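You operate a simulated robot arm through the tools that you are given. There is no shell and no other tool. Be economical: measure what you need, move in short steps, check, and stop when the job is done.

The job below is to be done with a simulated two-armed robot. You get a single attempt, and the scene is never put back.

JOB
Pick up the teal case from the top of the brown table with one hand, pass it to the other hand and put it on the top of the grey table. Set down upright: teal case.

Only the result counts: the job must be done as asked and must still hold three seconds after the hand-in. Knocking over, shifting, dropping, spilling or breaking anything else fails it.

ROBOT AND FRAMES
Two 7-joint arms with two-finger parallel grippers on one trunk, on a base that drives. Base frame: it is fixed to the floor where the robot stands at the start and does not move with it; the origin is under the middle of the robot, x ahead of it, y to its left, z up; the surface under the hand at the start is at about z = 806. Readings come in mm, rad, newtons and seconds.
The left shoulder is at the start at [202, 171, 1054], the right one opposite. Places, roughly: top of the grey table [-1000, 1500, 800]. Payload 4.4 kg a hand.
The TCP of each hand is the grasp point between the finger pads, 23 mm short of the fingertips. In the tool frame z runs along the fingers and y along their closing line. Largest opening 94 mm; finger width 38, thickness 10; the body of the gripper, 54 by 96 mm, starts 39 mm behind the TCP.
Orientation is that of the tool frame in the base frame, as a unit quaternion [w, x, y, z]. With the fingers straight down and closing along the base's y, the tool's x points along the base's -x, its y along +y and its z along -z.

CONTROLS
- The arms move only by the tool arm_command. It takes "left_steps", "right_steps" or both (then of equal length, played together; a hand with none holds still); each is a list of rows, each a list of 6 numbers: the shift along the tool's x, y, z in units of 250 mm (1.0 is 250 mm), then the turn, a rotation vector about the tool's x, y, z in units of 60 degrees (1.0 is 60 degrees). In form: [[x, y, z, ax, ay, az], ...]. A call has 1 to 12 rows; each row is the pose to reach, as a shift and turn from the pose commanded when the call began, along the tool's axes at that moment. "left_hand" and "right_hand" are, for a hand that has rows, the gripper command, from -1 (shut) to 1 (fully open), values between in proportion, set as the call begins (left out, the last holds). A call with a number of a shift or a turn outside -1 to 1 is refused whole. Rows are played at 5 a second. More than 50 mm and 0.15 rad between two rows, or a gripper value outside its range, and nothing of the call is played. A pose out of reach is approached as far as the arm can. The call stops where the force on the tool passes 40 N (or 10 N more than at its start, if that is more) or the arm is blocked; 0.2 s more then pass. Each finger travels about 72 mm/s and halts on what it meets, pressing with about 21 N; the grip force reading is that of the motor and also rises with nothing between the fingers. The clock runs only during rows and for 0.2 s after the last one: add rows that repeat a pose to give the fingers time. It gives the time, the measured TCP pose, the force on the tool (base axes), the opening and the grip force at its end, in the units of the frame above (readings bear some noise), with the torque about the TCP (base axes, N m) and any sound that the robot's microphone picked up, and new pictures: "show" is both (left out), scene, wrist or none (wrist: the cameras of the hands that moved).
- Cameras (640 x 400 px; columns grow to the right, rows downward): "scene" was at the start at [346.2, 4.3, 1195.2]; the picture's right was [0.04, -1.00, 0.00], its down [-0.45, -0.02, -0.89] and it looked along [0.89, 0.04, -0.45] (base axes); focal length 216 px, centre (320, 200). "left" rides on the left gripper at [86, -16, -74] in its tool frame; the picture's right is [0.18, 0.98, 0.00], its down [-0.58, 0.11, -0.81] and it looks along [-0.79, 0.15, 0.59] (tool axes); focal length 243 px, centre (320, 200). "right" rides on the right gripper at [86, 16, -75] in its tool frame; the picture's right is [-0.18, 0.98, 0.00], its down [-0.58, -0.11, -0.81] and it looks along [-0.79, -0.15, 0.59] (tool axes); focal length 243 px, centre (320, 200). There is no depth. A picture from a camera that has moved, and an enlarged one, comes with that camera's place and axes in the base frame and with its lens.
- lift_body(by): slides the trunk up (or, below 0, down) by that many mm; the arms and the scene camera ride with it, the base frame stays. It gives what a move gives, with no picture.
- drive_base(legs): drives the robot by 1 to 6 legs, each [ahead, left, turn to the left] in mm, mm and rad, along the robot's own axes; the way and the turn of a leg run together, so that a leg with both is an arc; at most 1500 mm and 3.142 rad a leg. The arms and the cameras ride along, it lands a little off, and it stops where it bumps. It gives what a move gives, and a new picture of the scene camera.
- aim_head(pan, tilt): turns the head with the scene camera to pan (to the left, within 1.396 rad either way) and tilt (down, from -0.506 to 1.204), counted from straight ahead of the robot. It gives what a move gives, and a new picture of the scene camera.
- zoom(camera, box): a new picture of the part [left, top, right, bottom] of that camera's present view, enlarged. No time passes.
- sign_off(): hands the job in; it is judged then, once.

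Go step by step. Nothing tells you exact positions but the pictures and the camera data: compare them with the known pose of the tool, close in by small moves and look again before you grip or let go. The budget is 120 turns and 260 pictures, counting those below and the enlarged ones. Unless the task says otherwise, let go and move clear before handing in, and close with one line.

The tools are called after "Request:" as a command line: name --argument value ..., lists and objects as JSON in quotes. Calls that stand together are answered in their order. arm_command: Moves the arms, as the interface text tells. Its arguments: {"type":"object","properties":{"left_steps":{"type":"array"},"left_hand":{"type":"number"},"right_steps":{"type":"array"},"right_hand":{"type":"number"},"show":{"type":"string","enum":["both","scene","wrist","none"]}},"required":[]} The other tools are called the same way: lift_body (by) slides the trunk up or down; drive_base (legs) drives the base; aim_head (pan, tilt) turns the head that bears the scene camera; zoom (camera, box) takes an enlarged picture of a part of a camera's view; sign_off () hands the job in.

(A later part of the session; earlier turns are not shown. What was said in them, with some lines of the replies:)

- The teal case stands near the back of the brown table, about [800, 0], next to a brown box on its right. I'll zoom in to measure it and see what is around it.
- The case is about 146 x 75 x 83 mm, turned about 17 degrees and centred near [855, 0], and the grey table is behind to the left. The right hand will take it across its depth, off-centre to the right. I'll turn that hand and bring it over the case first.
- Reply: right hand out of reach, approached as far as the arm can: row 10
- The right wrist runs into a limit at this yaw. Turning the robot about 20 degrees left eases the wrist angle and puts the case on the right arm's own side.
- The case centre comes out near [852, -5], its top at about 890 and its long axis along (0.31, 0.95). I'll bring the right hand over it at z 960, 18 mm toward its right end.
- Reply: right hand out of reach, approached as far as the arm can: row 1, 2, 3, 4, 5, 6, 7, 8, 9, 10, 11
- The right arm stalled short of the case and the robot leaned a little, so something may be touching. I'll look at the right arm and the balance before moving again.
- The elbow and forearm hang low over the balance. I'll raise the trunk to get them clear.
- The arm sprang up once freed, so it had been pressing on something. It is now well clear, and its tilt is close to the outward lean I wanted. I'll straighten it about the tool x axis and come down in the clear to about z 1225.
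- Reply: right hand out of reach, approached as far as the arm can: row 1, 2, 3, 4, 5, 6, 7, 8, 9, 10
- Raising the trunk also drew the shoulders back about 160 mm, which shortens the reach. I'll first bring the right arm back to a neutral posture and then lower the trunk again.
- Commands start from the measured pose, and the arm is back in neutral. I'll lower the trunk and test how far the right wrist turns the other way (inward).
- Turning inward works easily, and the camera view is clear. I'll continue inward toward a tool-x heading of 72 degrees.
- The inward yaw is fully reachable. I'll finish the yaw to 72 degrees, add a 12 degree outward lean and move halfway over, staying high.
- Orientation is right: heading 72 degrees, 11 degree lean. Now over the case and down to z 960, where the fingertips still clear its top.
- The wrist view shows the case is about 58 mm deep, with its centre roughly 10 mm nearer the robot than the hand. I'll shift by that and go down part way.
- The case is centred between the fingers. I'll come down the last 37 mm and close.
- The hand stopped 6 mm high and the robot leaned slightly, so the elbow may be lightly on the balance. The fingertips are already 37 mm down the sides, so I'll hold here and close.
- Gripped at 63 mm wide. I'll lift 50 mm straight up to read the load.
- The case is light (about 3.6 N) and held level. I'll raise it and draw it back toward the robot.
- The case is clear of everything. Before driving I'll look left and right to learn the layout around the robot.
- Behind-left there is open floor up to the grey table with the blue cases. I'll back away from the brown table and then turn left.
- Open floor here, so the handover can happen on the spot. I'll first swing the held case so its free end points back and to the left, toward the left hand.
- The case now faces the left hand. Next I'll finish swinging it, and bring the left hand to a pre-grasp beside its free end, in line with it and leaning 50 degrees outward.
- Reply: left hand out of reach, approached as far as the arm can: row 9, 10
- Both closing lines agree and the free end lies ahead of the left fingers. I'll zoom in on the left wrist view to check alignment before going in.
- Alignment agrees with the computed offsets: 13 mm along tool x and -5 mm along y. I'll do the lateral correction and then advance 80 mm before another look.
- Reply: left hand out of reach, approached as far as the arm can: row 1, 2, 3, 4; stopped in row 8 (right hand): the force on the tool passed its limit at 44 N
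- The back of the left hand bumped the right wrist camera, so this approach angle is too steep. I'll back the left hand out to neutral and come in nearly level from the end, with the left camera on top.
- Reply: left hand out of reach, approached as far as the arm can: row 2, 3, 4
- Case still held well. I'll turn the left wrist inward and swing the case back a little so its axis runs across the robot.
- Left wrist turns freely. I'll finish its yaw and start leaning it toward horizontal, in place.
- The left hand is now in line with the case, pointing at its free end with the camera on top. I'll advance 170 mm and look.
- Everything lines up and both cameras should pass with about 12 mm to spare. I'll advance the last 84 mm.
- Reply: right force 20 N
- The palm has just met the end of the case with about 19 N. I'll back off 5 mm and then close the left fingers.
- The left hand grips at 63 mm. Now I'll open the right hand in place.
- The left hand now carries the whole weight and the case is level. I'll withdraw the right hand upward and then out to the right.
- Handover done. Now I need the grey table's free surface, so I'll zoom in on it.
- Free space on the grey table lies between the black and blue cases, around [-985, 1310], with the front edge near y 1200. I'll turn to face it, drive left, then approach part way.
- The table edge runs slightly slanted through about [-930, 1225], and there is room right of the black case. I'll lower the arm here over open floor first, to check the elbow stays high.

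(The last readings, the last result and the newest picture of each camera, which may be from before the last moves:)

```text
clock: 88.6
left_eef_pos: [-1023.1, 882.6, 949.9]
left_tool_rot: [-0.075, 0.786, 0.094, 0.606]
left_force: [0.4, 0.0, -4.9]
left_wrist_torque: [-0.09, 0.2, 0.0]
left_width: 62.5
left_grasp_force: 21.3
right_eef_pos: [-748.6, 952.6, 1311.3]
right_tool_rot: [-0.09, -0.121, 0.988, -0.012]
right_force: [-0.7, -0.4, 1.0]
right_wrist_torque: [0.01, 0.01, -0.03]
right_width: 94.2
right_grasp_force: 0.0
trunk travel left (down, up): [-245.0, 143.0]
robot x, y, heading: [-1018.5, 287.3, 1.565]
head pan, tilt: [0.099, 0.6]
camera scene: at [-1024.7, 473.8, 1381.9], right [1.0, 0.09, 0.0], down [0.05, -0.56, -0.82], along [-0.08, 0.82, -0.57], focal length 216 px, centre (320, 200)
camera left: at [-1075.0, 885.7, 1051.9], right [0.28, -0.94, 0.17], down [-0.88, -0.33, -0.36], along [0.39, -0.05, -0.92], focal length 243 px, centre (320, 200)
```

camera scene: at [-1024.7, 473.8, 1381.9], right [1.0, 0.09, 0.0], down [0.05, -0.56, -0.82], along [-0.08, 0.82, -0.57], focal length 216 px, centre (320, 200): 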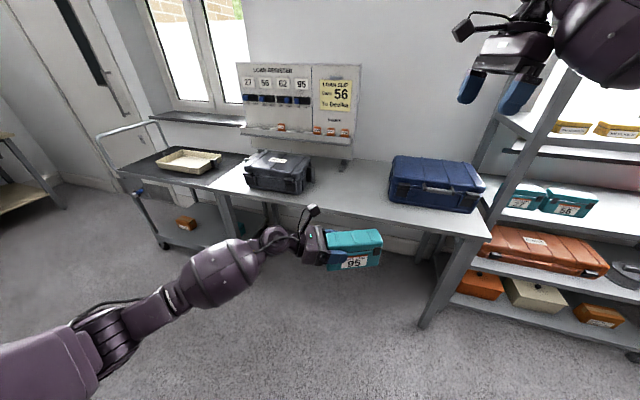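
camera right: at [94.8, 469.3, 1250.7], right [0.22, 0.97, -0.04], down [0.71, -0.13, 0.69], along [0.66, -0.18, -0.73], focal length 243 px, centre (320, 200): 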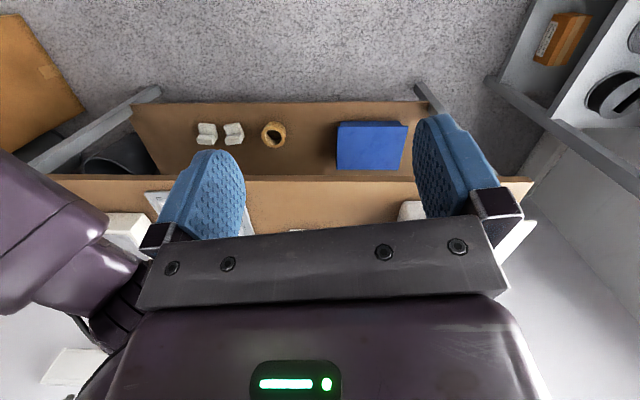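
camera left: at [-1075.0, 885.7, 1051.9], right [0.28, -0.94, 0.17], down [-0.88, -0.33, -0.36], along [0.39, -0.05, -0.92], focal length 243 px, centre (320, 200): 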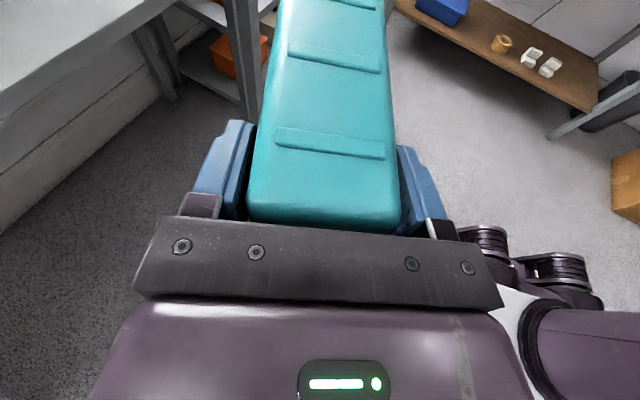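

The elbow stays well above table height. Before closing in on the table I'll pull the empty right hand back so it stays clear of the shelf.

Request:
arm_command --right_steps '[[0.019, -0.078, 0, 0, 0, 0], [0.038, -0.156, 0, 0, 0, 0], [0.057, -0.234, 0, 0, 0, 0], [0.076, -0.312, 0, 0, 0, 0], [0.095, -0.39, 0, 0, 0, 0], [0.114, -0.468, 0, 0, 0, 0], [0.133, -0.546, 0, 0, 0, 0], [0.152, -0.624, 0, 0, 0, 0], [0.171, -0.7, 0, 0, 0, 0], [0.19, -0.776, 0, 0, 0, 0]]' --show "scene"

```text
clock: 90.8
left_eef_pos: [-1022.6, 882.7, 951.1]
left_tool_rot: [-0.075, 0.787, 0.094, 0.605]
left_force: [-0.7, -0.1, -4.0]
left_wrist_torque: [-0.03, 0.24, -0.02]
left_width: 63.0
left_grasp_force: 21.1
right_eef_pos: [-748.0, 751.4, 1320.5]
right_tool_rot: [-0.091, -0.12, 0.989, -0.013]
right_force: [0.4, 0.3, 0.0]
right_wrist_torque: [0.03, -0.04, 0.0]
right_width: 93.9
right_grasp_force: 0.1
trunk travel left (down, up): [-245.0, 143.0]
robot x, y, heading: [-1016.7, 295.0, 1.564]
head pan, tilt: [0.099, 0.6]
camera scene: at [-1024.6, 473.2, 1382.0], right [1.0, 0.09, 0.0], down [0.05, -0.56, -0.83], along [-0.08, 0.82, -0.56], focal length 216 px, centre (320, 200)
```

scene: 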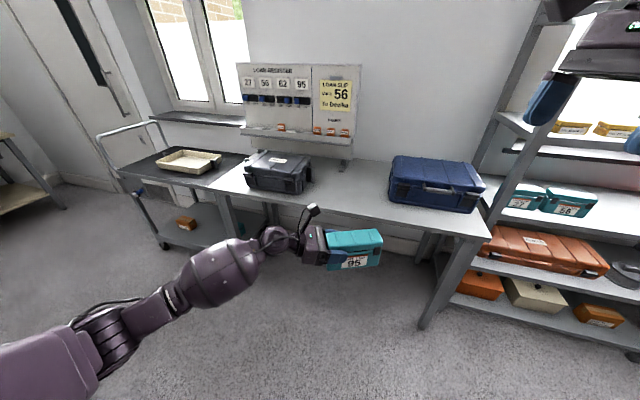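

The right arm is tucked in. Now I'll drive to bring the case over the table.

Request:
drive_base --legs '[[0, -56, 0], [440, 0, 0]]'

Request:
aim_head --pan 0.0 --tilt 0.75

Request:
zoom --camera "left" --box '[0, 0, 640, 400]'

```text
clock: 94.2
left_eef_pos: [-964.3, 1319.4, 950.8]
left_tool_rot: [-0.075, 0.787, 0.094, 0.605]
left_force: [0.3, 0.1, -4.5]
left_wrist_torque: [-0.03, 0.25, -0.02]
left_width: 63.0
left_grasp_force: 21.2
right_eef_pos: [-689.9, 1191.5, 1320.1]
right_tool_rot: [-0.091, -0.12, 0.989, -0.013]
right_force: [0.1, 0.1, 0.3]
right_wrist_torque: [-0.01, -0.01, 0.0]
right_width: 93.9
right_grasp_force: 0.2
trunk travel left (down, up): [-245.0, 143.0]
robot x, y, heading: [-960.5, 725.8, 1.568]
head pan, tilt: [0.099, 0.6]
camera scene: at [-965.9, 912.1, 1381.8], right [1.0, 0.09, 0.0], down [0.05, -0.56, -0.82], along [-0.08, 0.82, -0.57], focal length 216 px, centre (320, 200)
```

scene: 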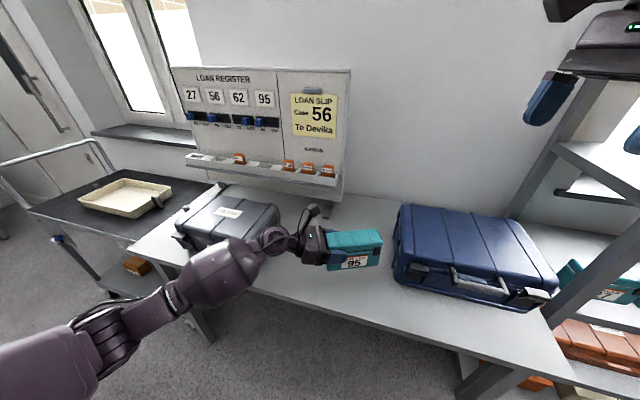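

```text
clock: 94.9
left_eef_pos: [-964.1, 1320.0, 950.5]
left_tool_rot: [-0.075, 0.787, 0.094, 0.605]
left_force: [0.5, 0.4, -4.8]
left_wrist_torque: [-0.06, 0.21, 0.0]
left_width: 62.9
left_grasp_force: 20.9
right_eef_pos: [-689.5, 1188.8, 1321.7]
right_tool_rot: [-0.091, -0.121, 0.988, -0.012]
right_force: [0.1, 0.7, -0.4]
right_wrist_torque: [0.02, -0.02, 0.01]
right_width: 93.9
right_grasp_force: 0.1
trunk travel left (down, up): [-245.0, 143.0]
robot x, y, heading: [-957.3, 730.2, 1.567]
head pan, tilt: [0.0, 0.75]
camera scene: at [-957.3, 906.3, 1369.1], right [1.0, 0.0, 0.0], down [0.0, -0.68, -0.73], along [0.0, 0.73, -0.68], focal length 216 px, centre (320, 200)
```

scene: 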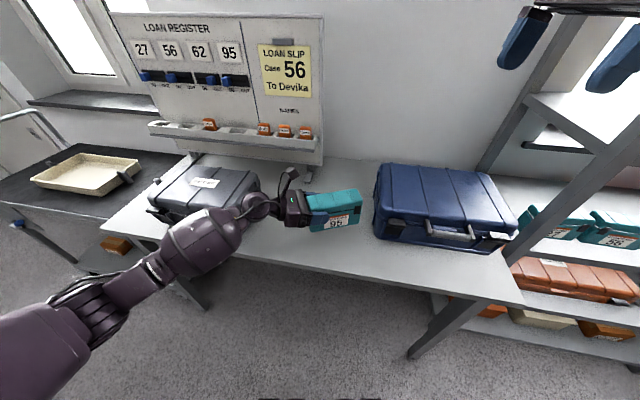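

```text
1.00 times, centred on (320, 200) of left (not enlarged: the box is as wide or as high as the picture)
camera zoom: at [-1016.1, 1323.3, 1052.3], right [0.28, -0.94, 0.17], down [-0.88, -0.33, -0.36], along [0.39, -0.05, -0.92], focal length 243 px, centre (320, 200)
```

zoom: 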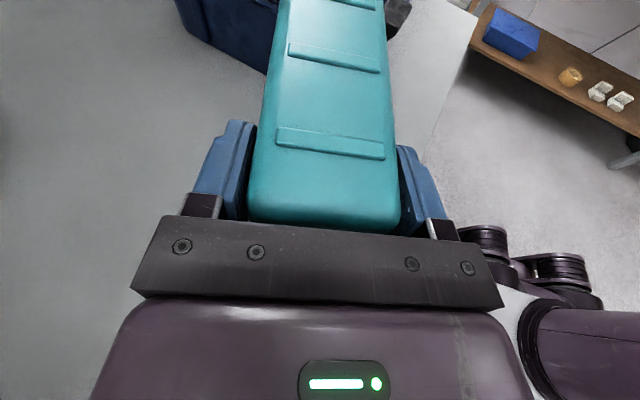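

The case is over the free part of the table, about 46 mm inside the edge and 80 mm left of the blue case. I'll lower it to just above the surface.

Request:
arm_command --left_steps '[[-0.06, 0, 0.016, 0, 0, 0], [-0.12, 0, 0.032, 0, 0, 0], [-0.18, 0, 0.047, 0, 0, 0], [-0.23, 0, 0.061, 0, 0, 0], [-0.27, 0, 0.071, 0, 0, 0], [-0.29, 0, 0.0765, 0, 0, 0], [-0.29, 0, 0.0765, 0, 0, 0]]' --show "scene"

Request:
zoom --camera "scene" --box '[230, 160, 430, 285]'

```text
clock: 96.5
left_eef_pos: [-963.5, 1321.6, 874.6]
left_tool_rot: [-0.074, 0.787, 0.093, 0.606]
left_force: [-0.8, 0.2, -5.1]
left_wrist_torque: [-0.07, 0.22, 0.0]
left_width: 63.2
left_grasp_force: 21.1
right_eef_pos: [-689.0, 1189.4, 1320.2]
right_tool_rot: [-0.091, -0.12, 0.988, -0.013]
right_force: [0.1, -1.1, 0.1]
right_wrist_torque: [-0.01, 0.0, 0.02]
right_width: 94.0
right_grasp_force: 0.0
trunk travel left (down, up): [-245.0, 143.0]
robot x, y, heading: [-957.9, 727.3, 1.562]
head pan, tilt: [0.0, 0.75]
camera scene: at [-957.2, 906.3, 1369.0], right [1.0, 0.0, 0.0], down [0.0, -0.68, -0.73], along [0.0, 0.73, -0.68], focal length 216 px, centre (320, 200)
```

scene: 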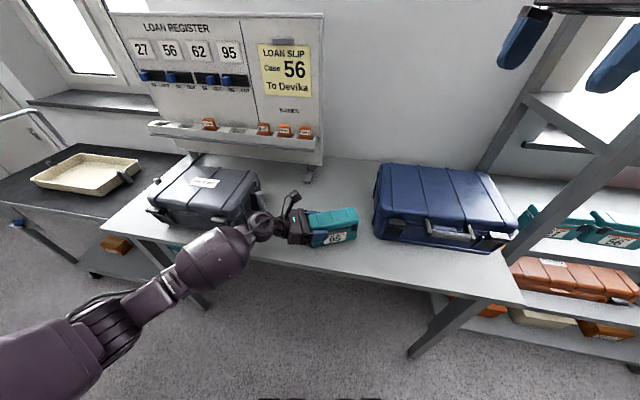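

```text
3.20 times, centred on (330, 222) of scene
camera zoom: at [-957.2, 906.3, 1369.0], right [1.0, 0.0, 0.0], down [0.0, -0.68, -0.73], along [0.0, 0.73, -0.68], focal length 690 px, centre (288, 128)
```

zoom: 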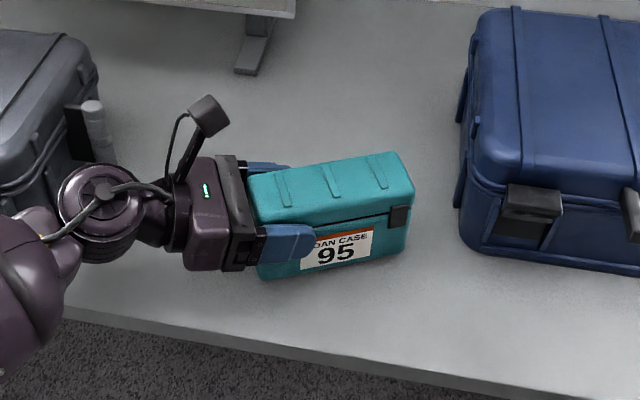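

Case is level and just above the surface. I'll step down gently and watch the force.

Request:
arm_command --left_steps '[[-0.0077, 0, 0.002, 0, 0, 0], [-0.0154, 0, 0.004, 0, 0, 0], [-0.0232, 0, 0.0061, 0, 0, 0], [-0.031, 0, 0.0082, 0, 0, 0], [-0.031, 0, 0.0082, 0, 0, 0]]' --show "none"

```text
clock: 97.7
left_eef_pos: [-964.4, 1320.4, 870.9]
left_tool_rot: [-0.076, 0.786, 0.093, 0.607]
left_force: [-4.4, -1.8, 13.2]
left_wrist_torque: [-0.43, -0.57, -0.06]
left_width: 62.9
left_grasp_force: 21.1
right_eef_pos: [-690.6, 1188.6, 1321.6]
right_tool_rot: [-0.09, -0.12, 0.989, -0.012]
right_force: [-0.6, 0.5, 0.1]
right_wrist_torque: [0.0, 0.0, 0.03]
right_width: 94.2
right_grasp_force: 0.1
trunk travel left (down, up): [-245.0, 143.0]
robot x, y, heading: [-958.5, 728.6, 1.568]
head pan, tilt: [0.0, 0.75]
```

Contact at z 871, pressing about 13 N roughly under the case centre. I'll relieve most of that press, then open.

Request:
arm_command --left_steps '[[0.006, 0, -0.0015, 0, 0, 0], [0.011, 0, -0.003, 0, 0, 0], [0.011, 0, -0.003, 0, 0, 0]]' --show "none"

```text
clock: 98.5
left_eef_pos: [-964.9, 1321.4, 869.7]
left_tool_rot: [-0.074, 0.787, 0.093, 0.606]
left_force: [0.7, 1.1, 1.4]
left_wrist_torque: [0.07, -0.57, 0.27]
left_width: 63.0
left_grasp_force: 20.6
right_eef_pos: [-689.8, 1190.6, 1320.4]
right_tool_rot: [-0.091, -0.121, 0.988, -0.013]
right_force: [-0.4, -0.7, -0.8]
right_wrist_torque: [-0.01, 0.0, -0.02]
right_width: 94.0
right_grasp_force: 0.1
trunk travel left (down, up): [-245.0, 143.0]
robot x, y, heading: [-956.6, 730.1, 1.565]
head pan, tilt: [0.0, 0.75]
```

The table carries the case, resting slightly on its far end. I'll ease down 2 mm and open the fingers.

Request:
arm_command --left_steps '[[-0.007, 0, 0.002, 0, 0, 0], [-0.007, 0, 0.002, 0, 0, 0]]' --show "none"

Request:
arm_command --left_steps '[[0, 0, 0, 0, 0, 0], [0, 0, 0, 0, 0, 0], [0, 0, 0, 0, 0, 0], [0, 0, 0, 0, 0, 0]]' --left_hand 1

```text
clock: 99.1
left_eef_pos: [-965.0, 1320.3, 870.6]
left_tool_rot: [-0.075, 0.786, 0.093, 0.606]
left_force: [-2.3, 0.8, 10.2]
left_wrist_torque: [-0.51, 0.56, -0.14]
left_width: 63.2
left_grasp_force: 21.4
right_eef_pos: [-688.3, 1189.0, 1321.7]
right_tool_rot: [-0.091, -0.121, 0.988, -0.013]
right_force: [0.4, -1.1, 0.2]
right_wrist_torque: [-0.02, 0.01, -0.01]
right_width: 94.1
right_grasp_force: 0.0
trunk travel left (down, up): [-245.0, 143.0]
robot x, y, heading: [-961.4, 727.9, 1.567]
head pan, tilt: [0.0, 0.75]
```

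```text
clock: 100.1
left_eef_pos: [-964.8, 1320.9, 869.5]
left_tool_rot: [-0.074, 0.787, 0.093, 0.606]
left_force: [0.9, 0.3, 0.2]
left_wrist_torque: [-0.01, 0.03, -0.03]
left_width: 94.0
left_grasp_force: 0.1
right_eef_pos: [-689.0, 1189.8, 1320.1]
right_tool_rot: [-0.091, -0.121, 0.988, -0.013]
right_force: [0.0, 0.4, 0.1]
right_wrist_torque: [0.06, -0.02, -0.02]
right_width: 93.9
right_grasp_force: 0.0
trunk travel left (down, up): [-245.0, 143.0]
robot x, y, heading: [-957.5, 730.9, 1.567]
head pan, tilt: [0.0, 0.75]
camera scene: at [-957.2, 906.1, 1369.1], right [1.0, 0.0, 0.0], down [0.0, -0.68, -0.73], along [0.0, 0.73, -0.68], focal length 216 px, centre (320, 200)
camera left: at [-1015.9, 1323.5, 970.8], right [0.28, -0.94, 0.17], down [-0.88, -0.33, -0.36], along [0.39, -0.05, -0.92], focal length 243 px, centre (320, 200)
```

scene: 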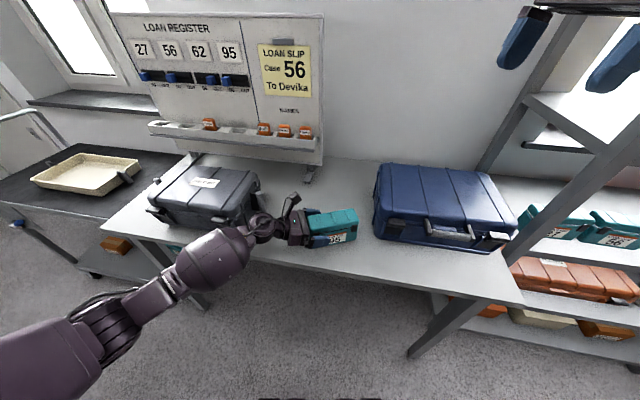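
left: 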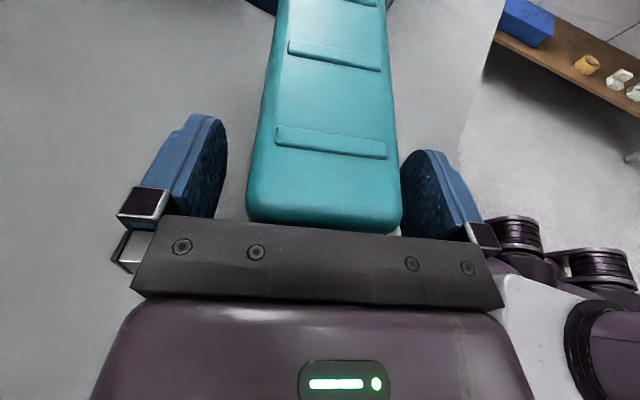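

Released, and the case stands flat on the table. I'll withdraw the left hand straight back along its fingers.

Request:
arm_command --left_steps '[[0, 0, -0.06, 0, 0, 0], [0, 0, -0.12, 0, 0, 0], [0, 0, -0.18, 0, 0, 0], [0, 0, -0.24, 0, 0, 0], [0, 0, -0.3, 0, 0, 0], [0.02, 0, -0.36, 0, 0, 0], [0.06, 0, -0.4, 0, 0, 0], [0.12, 0, -0.42, 0, 0, 0], [0.2, 0, -0.44, 0, 0, 0], [0.28, 0, -0.44, 0, 0, 0]]'

Request:
zoom --camera "scene" --box '[230, 160, 430, 285]'

```text
clock: 102.3
left_eef_pos: [-1049.8, 1299.1, 963.5]
left_tool_rot: [-0.074, 0.787, 0.093, 0.605]
left_force: [0.1, 0.5, -0.9]
left_wrist_torque: [0.01, 0.03, -0.01]
left_width: 94.0
left_grasp_force: 0.3
right_eef_pos: [-690.6, 1190.0, 1320.9]
right_tool_rot: [-0.091, -0.12, 0.989, -0.012]
right_force: [-0.3, 0.1, 0.3]
right_wrist_torque: [-0.04, 0.01, -0.03]
right_width: 94.1
right_grasp_force: 0.1
trunk travel left (down, up): [-245.0, 143.0]
robot x, y, heading: [-958.3, 730.6, 1.565]
head pan, tilt: [0.0, 0.75]
camera scene: at [-957.0, 906.0, 1369.1], right [1.0, 0.0, 0.0], down [0.0, -0.68, -0.73], along [0.0, 0.73, -0.68], focal length 216 px, centre (320, 200)
camera left: at [-1101.6, 1301.9, 1066.1], right [0.28, -0.94, 0.17], down [-0.88, -0.33, -0.36], along [0.39, -0.05, -0.92], focal length 243 px, centre (320, 200)
```

scene: 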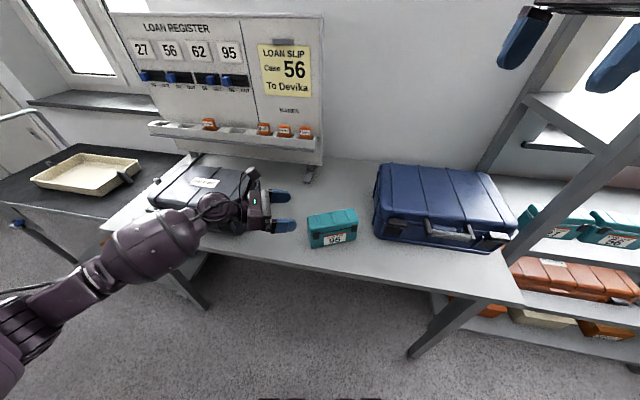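
left: 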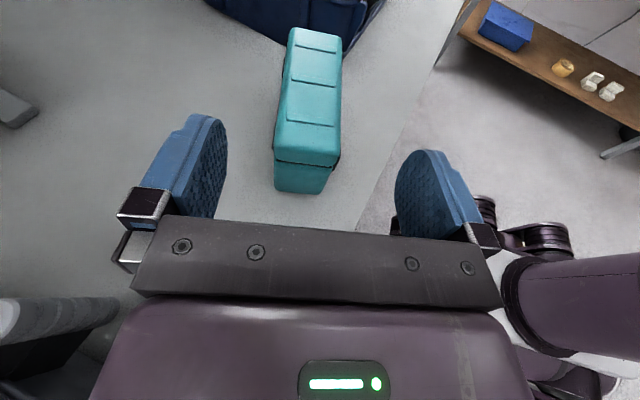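

```text
3.20 times, centred on (330, 222) of scene
camera zoom: at [-957.0, 906.0, 1369.1], right [1.0, 0.0, 0.0], down [0.0, -0.68, -0.73], along [0.0, 0.73, -0.68], focal length 690 px, centre (288, 128)
```

zoom: 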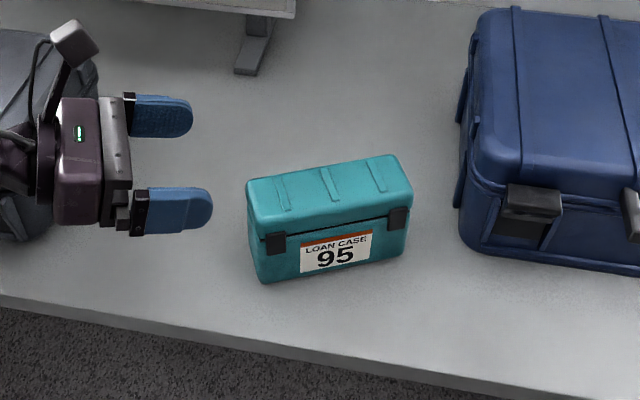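

The teal case stands upright on the grey table with nothing else moved that I can see, and both hands are empty and clear. I'm handing in.

Request:
sign_off

```text
The job is handed in.
```

The right hand picked up the teal case and passed it to the left hand in the air, and the left hand set it down upright on the grey table. The robot's right arm may have touched the balance on the brown table during the pick-up, but I saw nothing shifted.
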